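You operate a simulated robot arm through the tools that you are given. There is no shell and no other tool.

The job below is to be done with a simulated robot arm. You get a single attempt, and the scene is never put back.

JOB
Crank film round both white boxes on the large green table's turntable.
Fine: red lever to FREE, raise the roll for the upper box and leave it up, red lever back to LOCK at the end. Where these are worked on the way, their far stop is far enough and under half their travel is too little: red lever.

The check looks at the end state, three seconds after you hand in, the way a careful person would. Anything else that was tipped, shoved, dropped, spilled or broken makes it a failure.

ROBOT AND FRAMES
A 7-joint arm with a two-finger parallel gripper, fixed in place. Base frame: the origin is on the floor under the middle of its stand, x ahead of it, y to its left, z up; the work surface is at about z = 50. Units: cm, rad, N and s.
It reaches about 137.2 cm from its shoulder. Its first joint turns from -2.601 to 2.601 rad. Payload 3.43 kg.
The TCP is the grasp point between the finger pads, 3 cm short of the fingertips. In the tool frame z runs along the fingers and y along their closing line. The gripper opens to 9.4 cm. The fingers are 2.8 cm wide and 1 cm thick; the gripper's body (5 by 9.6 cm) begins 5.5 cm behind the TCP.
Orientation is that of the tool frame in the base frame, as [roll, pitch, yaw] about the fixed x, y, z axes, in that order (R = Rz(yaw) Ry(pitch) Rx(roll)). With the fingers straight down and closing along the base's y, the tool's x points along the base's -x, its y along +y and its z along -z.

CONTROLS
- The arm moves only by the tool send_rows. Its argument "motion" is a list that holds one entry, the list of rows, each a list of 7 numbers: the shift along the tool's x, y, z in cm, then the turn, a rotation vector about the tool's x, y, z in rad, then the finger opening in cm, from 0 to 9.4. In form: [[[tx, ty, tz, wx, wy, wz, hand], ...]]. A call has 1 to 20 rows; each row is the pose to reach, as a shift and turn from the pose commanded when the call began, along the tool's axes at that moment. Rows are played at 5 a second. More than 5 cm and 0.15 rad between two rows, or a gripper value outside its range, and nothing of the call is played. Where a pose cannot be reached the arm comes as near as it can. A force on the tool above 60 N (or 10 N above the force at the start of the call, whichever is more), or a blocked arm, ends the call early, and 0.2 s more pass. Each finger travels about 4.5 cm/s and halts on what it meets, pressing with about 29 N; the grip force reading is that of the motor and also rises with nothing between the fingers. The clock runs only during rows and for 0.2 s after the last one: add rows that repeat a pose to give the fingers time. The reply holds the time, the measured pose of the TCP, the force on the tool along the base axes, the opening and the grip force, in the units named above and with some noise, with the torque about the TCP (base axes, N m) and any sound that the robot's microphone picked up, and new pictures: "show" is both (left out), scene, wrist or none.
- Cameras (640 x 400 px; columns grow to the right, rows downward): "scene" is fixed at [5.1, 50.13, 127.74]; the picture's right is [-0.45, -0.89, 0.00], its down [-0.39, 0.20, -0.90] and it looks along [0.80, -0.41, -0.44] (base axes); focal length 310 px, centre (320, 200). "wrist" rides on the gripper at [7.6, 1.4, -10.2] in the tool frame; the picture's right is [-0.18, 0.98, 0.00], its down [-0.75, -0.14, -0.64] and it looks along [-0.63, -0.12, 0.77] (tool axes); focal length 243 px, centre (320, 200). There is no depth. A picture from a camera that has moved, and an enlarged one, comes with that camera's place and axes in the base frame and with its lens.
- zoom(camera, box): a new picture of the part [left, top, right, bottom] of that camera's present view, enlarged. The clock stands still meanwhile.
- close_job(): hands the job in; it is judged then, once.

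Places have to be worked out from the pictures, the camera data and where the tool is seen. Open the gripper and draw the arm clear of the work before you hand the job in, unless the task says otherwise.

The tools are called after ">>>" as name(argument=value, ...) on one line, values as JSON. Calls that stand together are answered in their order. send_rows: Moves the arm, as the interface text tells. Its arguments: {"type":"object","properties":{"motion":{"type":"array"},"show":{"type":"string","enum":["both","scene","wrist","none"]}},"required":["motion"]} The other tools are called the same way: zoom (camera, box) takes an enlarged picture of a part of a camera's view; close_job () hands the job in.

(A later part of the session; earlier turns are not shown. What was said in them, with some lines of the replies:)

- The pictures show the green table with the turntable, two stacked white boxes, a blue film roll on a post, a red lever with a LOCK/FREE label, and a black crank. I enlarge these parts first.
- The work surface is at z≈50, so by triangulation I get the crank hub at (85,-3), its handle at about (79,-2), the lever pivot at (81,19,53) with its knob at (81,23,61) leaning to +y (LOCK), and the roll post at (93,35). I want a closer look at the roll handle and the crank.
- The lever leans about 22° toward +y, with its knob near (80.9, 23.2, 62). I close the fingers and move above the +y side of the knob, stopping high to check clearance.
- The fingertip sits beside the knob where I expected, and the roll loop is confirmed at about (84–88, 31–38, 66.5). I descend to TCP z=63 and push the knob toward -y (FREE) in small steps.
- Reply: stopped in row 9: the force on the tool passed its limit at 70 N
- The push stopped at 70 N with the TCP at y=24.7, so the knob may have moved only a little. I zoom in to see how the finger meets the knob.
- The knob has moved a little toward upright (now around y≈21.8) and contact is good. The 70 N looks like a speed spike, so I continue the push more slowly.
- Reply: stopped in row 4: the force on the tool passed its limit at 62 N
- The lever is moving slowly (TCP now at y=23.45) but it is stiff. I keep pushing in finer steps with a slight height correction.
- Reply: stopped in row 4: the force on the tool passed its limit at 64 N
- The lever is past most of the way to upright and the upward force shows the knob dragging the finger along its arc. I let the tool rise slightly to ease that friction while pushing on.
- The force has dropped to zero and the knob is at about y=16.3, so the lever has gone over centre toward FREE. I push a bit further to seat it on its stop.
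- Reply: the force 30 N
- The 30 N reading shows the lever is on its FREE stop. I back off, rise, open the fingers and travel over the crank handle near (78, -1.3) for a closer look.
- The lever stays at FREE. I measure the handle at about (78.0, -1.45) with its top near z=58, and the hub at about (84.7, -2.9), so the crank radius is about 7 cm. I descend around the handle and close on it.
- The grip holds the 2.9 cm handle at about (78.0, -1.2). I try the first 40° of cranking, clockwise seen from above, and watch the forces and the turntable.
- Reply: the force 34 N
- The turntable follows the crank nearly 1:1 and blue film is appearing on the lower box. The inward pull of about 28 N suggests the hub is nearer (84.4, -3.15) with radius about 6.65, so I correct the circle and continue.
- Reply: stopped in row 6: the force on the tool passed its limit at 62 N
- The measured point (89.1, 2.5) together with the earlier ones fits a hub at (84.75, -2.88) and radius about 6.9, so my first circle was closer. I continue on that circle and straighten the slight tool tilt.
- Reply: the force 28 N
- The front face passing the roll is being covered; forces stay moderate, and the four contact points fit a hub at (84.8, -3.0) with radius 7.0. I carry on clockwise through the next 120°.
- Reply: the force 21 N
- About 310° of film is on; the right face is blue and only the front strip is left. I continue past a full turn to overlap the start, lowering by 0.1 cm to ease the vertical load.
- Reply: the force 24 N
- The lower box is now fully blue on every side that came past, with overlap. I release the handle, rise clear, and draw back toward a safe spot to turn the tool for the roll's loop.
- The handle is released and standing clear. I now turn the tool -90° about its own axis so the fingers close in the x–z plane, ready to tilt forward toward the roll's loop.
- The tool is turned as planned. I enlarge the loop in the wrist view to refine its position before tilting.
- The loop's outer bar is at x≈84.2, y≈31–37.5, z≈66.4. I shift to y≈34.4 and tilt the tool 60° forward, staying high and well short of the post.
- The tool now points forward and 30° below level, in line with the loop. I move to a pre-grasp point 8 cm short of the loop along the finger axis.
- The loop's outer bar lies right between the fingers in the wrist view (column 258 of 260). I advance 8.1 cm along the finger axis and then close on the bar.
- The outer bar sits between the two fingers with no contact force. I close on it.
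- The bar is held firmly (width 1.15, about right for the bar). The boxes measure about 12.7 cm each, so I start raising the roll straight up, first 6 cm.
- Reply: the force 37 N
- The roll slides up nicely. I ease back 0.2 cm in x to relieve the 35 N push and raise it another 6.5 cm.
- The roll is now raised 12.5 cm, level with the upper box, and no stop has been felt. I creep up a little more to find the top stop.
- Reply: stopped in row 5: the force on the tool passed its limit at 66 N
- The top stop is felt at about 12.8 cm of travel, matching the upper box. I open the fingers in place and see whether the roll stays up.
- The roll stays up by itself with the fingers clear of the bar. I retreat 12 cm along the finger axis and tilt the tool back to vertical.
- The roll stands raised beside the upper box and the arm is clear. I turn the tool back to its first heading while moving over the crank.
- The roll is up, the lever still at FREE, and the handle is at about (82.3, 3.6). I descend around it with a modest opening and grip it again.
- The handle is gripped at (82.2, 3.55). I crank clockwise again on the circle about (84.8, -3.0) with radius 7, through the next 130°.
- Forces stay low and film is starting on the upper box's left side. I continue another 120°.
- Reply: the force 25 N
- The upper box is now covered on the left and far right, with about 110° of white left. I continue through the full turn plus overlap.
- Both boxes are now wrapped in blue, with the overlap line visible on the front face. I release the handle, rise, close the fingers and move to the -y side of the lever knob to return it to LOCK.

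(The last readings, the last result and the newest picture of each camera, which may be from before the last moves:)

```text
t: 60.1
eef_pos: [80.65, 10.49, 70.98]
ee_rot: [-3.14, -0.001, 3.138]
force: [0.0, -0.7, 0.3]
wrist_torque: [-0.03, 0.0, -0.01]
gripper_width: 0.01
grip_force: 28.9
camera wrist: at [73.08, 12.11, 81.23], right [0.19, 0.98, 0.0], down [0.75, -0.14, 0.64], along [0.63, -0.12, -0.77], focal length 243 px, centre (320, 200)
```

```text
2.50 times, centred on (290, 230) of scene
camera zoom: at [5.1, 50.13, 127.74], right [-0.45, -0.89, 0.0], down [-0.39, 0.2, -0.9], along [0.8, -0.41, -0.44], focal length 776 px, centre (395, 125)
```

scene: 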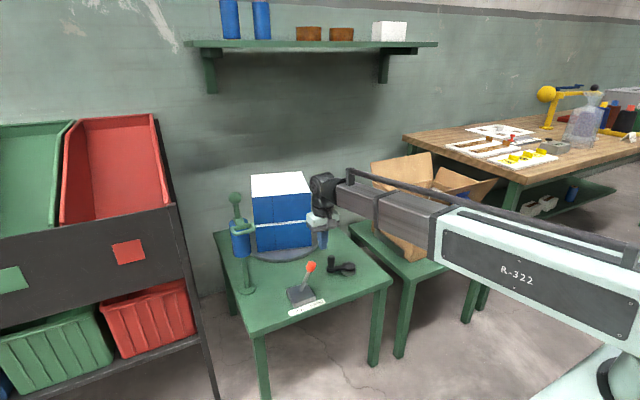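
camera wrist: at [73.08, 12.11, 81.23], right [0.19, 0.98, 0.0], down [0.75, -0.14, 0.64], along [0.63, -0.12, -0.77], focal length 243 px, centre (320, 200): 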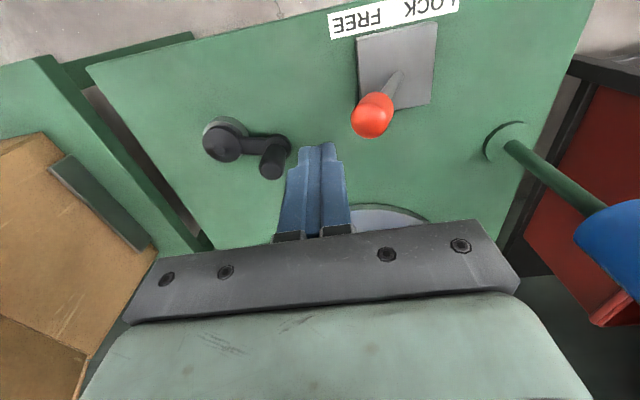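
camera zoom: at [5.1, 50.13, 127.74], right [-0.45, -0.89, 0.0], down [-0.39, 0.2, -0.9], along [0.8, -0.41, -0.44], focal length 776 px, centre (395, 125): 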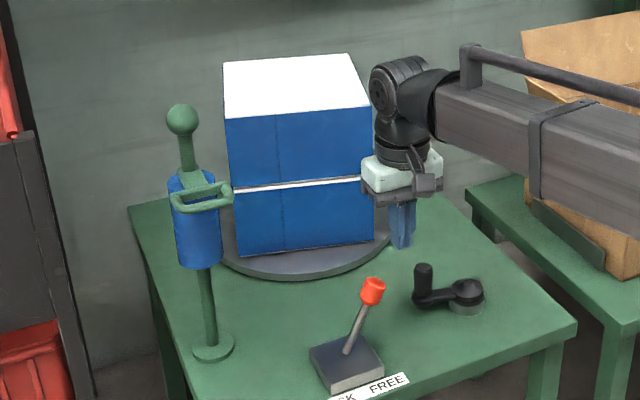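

Both boxes are wrapped on the visible faces and the crank is free; the knob is at about (81, 14.9). I descend beside it and push toward +y, rising along its arc to avoid the friction I met before.

>>> send_rows(motion=[[[0, 0, 3, 0, 0, 0, 0], [0, 0, 6, 0, 0, 0, 0], [0, 0, 8, 0, 0, 0, 0], [0, 1.0, 8, 0, 0, 0, 0], [0, 1.6, 8, 0, 0, 0, 0], [0, 2.0, 7.9, 0, 0, 0, 0], [0, 2.4, 7.7, 0, 0, 0, 0], [0, 2.8, 7.5, 0, 0, 0, 0], [0, 3.2, 7.3, 0, 0, 0, 0], [0, 3.6, 7.1, 0, 0, 0, 0], [0, 4.0, 6.95, 0, 0, 0, 0], [0, 4.4, 6.85, 0, 0, 0, 0], [0, 4.8, 6.75, 0, 0, 0, 0], [0, 5.2, 6.65, 0, 0, 0, 0], [0, 5.6, 6.6, 0, 0, 0, 0], [0, 6.0, 6.6, 0, 0, 0, 0], [0, 6.4, 6.6, 0, 0, 0, 0], [0, 6.8, 6.6, 0, 0, 0, 0]]])

>>> zoom(camera="scene", box=[250, 220, 350, 320])

```text
t: 63.9
eef_pos: [80.81, 17.57, 64.32]
ee_rot: [3.141, -0.002, 3.138]
force: [-0.6, 0.2, -0.2]
wrist_torque: [0.0, -0.03, 0.0]
gripper_width: 0.01
grip_force: 29.1
camera wrist: at [73.2, 19.02, 74.61], right [0.19, 0.98, 0.0], down [0.75, -0.14, 0.64], along [0.63, -0.12, -0.77], focal length 243 px, centre (320, 200)
```

scene: 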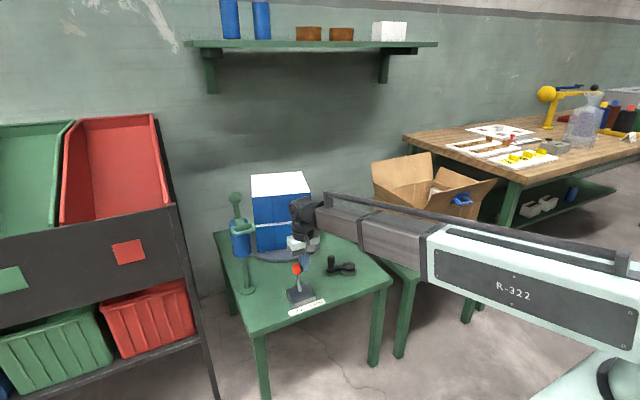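
wrist: 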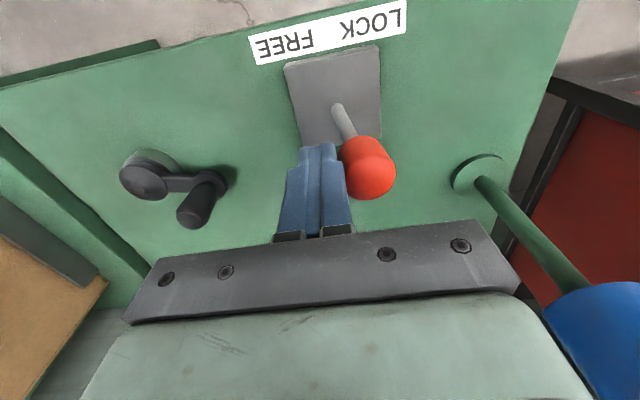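

```text
4.00 times, centred on (300, 270) of scene
camera zoom: at [5.1, 50.13, 127.74], right [-0.45, -0.89, 0.0], down [-0.39, 0.2, -0.9], along [0.8, -0.41, -0.44], focal length 1241 px, centre (400, -80)
```

zoom: 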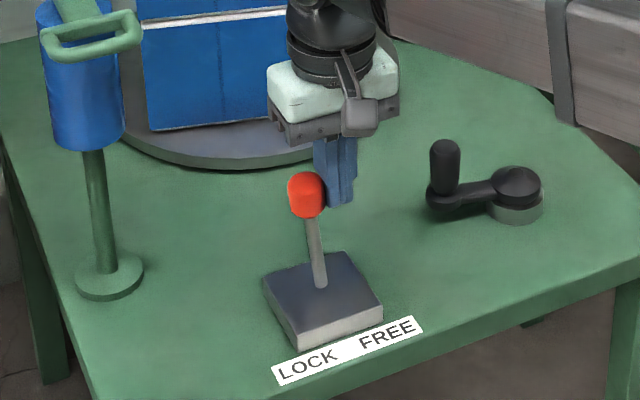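

The lever has come past upright with almost no force. I keep pushing it toward +y until it seats on the LOCK stop.

>>> send_rows(motion=[[[0, 0.4, 0, 0, 0, 0, 0], [0, 0.8, 0, 0, 0, 0, 0], [0, 1.2, 0.05, 0, 0, 0, 0], [0, 1.6, 0.1, 0, 0, 0, 0], [0, 2.0, 0.15, 0, 0, 0, 0], [0, 2.4, 0.2, 0, 0, 0, 0], [0, 2.8, 0.25, 0, 0, 0, 0], [0, 3.2, 0.25, 0, 0, 0, 0], [0, 3.5, 0.25, 0, 0, 0, 0], [0, 3.8, 0.25, 0, 0, 0, 0], [0, 4.1, 0.25, 0, 0, 0, 0]]])

>>> zoom(camera="scene", box=[250, 220, 350, 320])

```text
t: 66.5
eef_pos: [80.78, 20.68, 64.12]
ee_rot: [-3.117, 0.002, 3.137]
force: [2.2, -18.2, 4.5]
wrist_torque: [-0.46, -0.04, -0.03]
gripper_width: 0.01
grip_force: 28.8
stopped in row 11: the force on the tool passed its limit at 61 N (the readings are from after the stop); the commanded pose is now the measured one
camera wrist: at [73.19, 22.45, 74.36], right [0.19, 0.98, -0.02], down [0.75, -0.13, 0.65], along [0.63, -0.14, -0.76], focal length 243 px, centre (320, 200)
```

scene: 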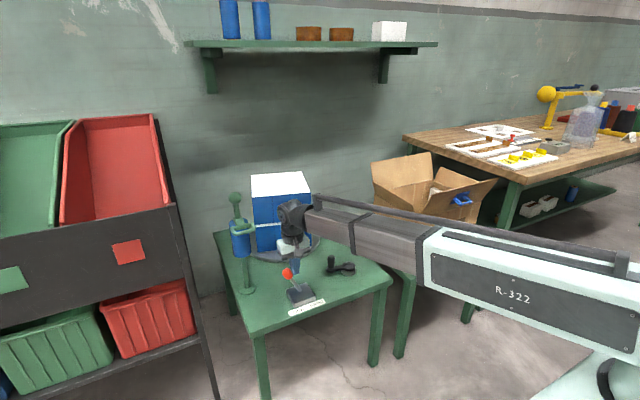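
wrist: 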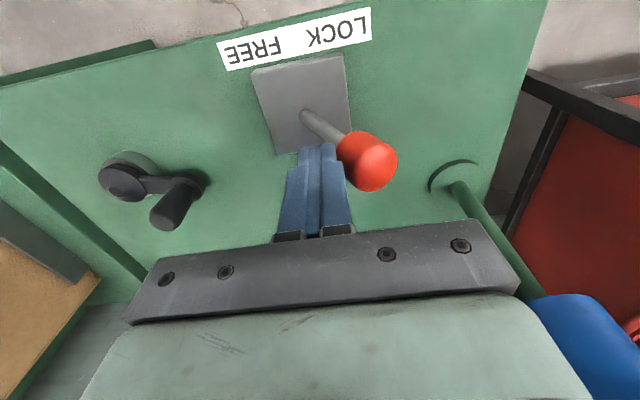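

```text
4.00 times, centred on (300, 270) of scene
camera zoom: at [5.1, 50.13, 127.74], right [-0.45, -0.89, 0.0], down [-0.39, 0.2, -0.9], along [0.8, -0.41, -0.44], focal length 1241 px, centre (400, -80)
```

zoom: 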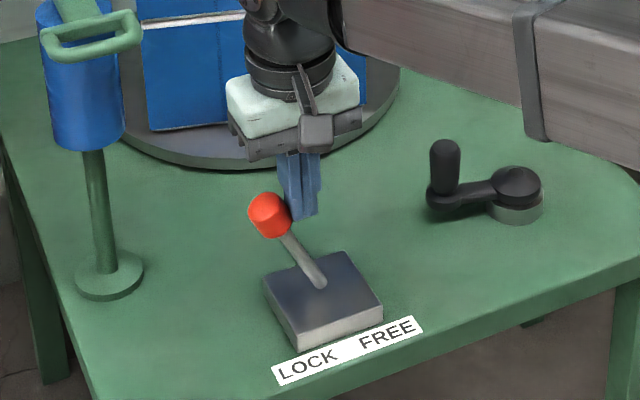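

The lever is on its LOCK stop: the knob is back at the very pixel where it began. I back off, rise, open the gripper and withdraw toward the starting pose.

>>> send_rows(motion=[[[0, -1, 0, 0, 0, 0, 0], [0, -2.5, 0, 0, 0, 0, 0], [0, -2.5, -4, 0, 0, 0, 0], [0, -2.5, -8, 0, 0, 0, 0], [0, -2.5, -12, 0, 0, 0, 2], [1, -3.5, -16, 0, 0, 0, 4], [3, -6, -19, 0, 0, 0, 6], [5, -8, -22, 0, 0, 0, 8], [7, -10, -25, 0, 0, 0, 9], [10, -12, -28, 0, 0, 0, 9], [13, -14, -31, 0, 0, 0, 9], [16, -17, -34, 0, 0, 0, 9], [19, -20, -35, 0, 0, 0, 9], [20, -23, -35, 0, 0, 0, 9], [20, -25, -35, 0, 0, 0, 9]]])

>>> zoom(camera="scene", box=[200, 150, 380, 310])

>>> zoom(camera="wrist", box=[160, 0, 640, 300])

```text
refused: row 12 steps farther than a row can; nothing moved
```

```text
2.50 times, centred on (290, 230) of scene
camera zoom: at [5.1, 50.13, 127.74], right [-0.45, -0.89, 0.0], down [-0.39, 0.2, -0.9], along [0.8, -0.41, -0.44], focal length 776 px, centre (395, 125)
```

zoom: 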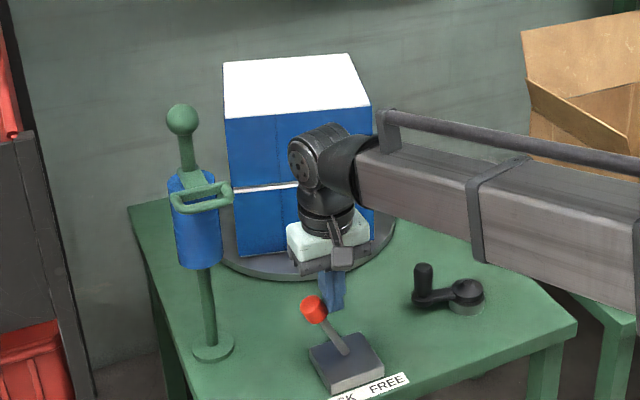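

```text
1.33 times, centred on (400, 150) of wrist
camera zoom: at [73.19, 22.45, 74.36], right [0.19, 0.98, -0.02], down [0.75, -0.13, 0.65], along [0.63, -0.14, -0.76], focal length 324 px, centre (213, 267)
```

zoom: 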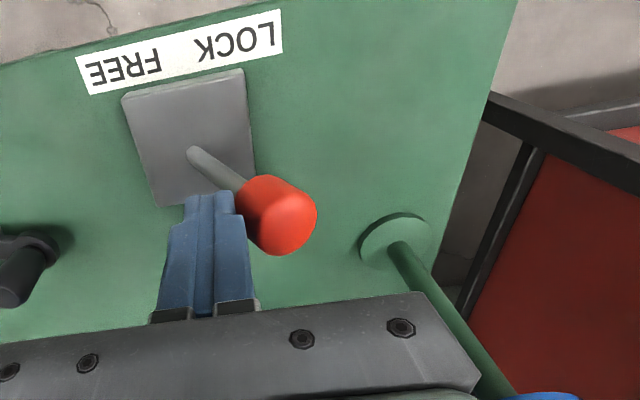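

The withdrawal was refused because one row was slightly too long, so nothing moved and the lever is still at LOCK. I resend it with shorter steps.

>>> send_rows(motion=[[[0, -1, 0, 0, 0, 0, 0], [0, -2.5, 0, 0, 0, 0, 0], [0, -2.5, -3.5, 0, 0, 0, 0], [0, -2.5, -7, 0, 0, 0, 0], [0, -2.5, -10.5, 0, 0, 0, 2], [1, -3.5, -14, 0, 0, 0, 4], [2.5, -5, -17, 0, 0, 0, 6], [4, -7, -20, 0, 0, 0, 8], [6, -9, -23, 0, 0, 0, 9], [8, -11, -26, 0, 0, 0, 9], [10, -13, -29, 0, 0, 0, 9], [12, -15, -32, 0, 0, 0, 9], [14, -17, -34, 0, 0, 0, 9], [16, -19, -35, 0, 0, 0, 9], [17, -22, -35, 0, 0, 0, 9], [17, -25, -35, 0, 0, 0, 9], [17, -25, -35, 0, 0, 0, 9]]])

>>> zoom(camera="scene", box=[200, 150, 380, 310])

>>> zoom(camera="wrist", box=[160, 0, 640, 300])

```text
t: 70.1
eef_pos: [63.57, -3.51, 99.72]
ee_rot: [-3.124, 0.001, 3.138]
force: [-0.2, 0.8, -0.3]
wrist_torque: [0.01, 0.03, -0.02]
gripper_width: 9.01
grip_force: 0.1
camera wrist: at [55.97, -1.72, 109.92], right [0.19, 0.98, -0.02], down [0.75, -0.13, 0.65], along [0.63, -0.14, -0.76], focal length 243 px, centre (320, 200)
```

scene: 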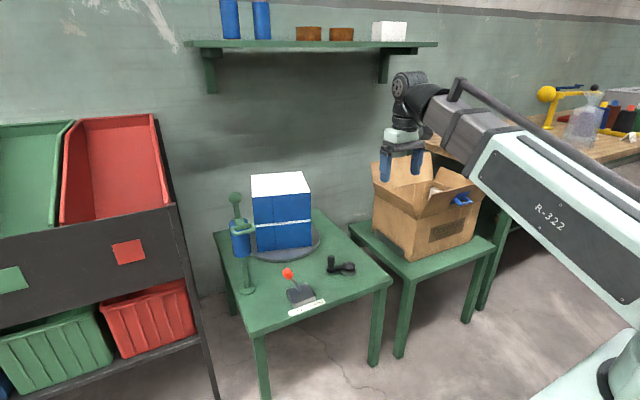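
wrist: 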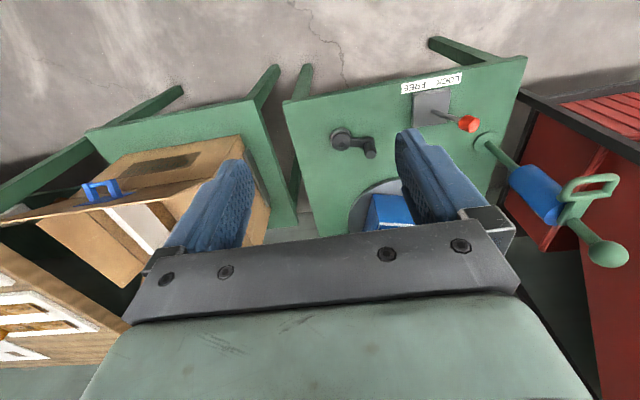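

```text
2.50 times, centred on (290, 230) of scene
camera zoom: at [5.1, 50.13, 127.74], right [-0.45, -0.89, 0.0], down [-0.39, 0.2, -0.9], along [0.8, -0.41, -0.44], focal length 776 px, centre (395, 125)
```

zoom: 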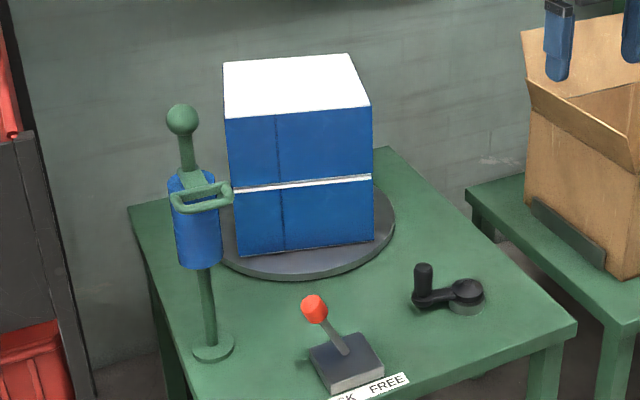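

```text
1.33 times, centred on (400, 150) of wrist
camera zoom: at [55.97, -1.72, 109.92], right [0.19, 0.98, -0.02], down [0.75, -0.13, 0.65], along [0.63, -0.14, -0.76], focal length 324 px, centre (213, 267)
```

zoom: 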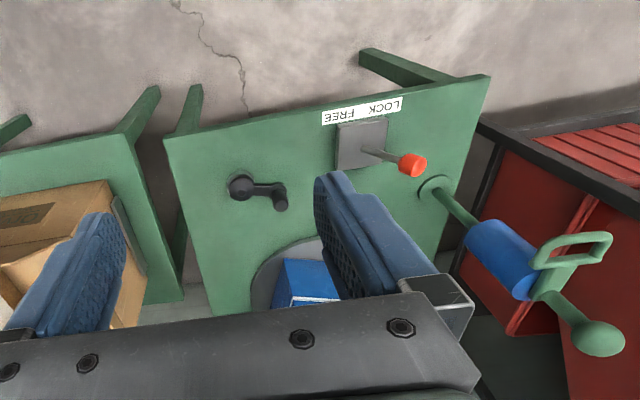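

Everything is as asked: both boxes carry blue film, the roll is up, the lever is at LOCK, nothing else has moved, and the arm is open and clear. I hand the job in.

>>> close_job()

```text
The job is handed in.
```

I wrapped both white boxes in blue film and handed the job in; I have not been told the result of the check.

- **Lower box:** I moved the red lever to FREE and cranked a bit over a full turn, about 415°, with the roll down.
- **Upper box:** I raised the roll about 12.8 cm to its top stop, where it stayed up on its own. I then cranked about 395° in the same direction.
- **Film coverage:** every face the fixed camera could see at the end was blue. I did not look at the back faces directly. They should be covered, because the turntable turned with the crank and each box went more than a full turn past the roll. A thin white line remains at the joint between the two boxes, and the top of the upper box is bare.
- **At the end:** the red lever is back on its LOCK stop, in the same place in the picture as when it started. The roll is up, and the arm is open and clear of the table.

My first push on the lever hit the force limit three times before it moved over, because the push was rubbing against the lever knob. Nothing else on or around the table looked moved in the last pictures.
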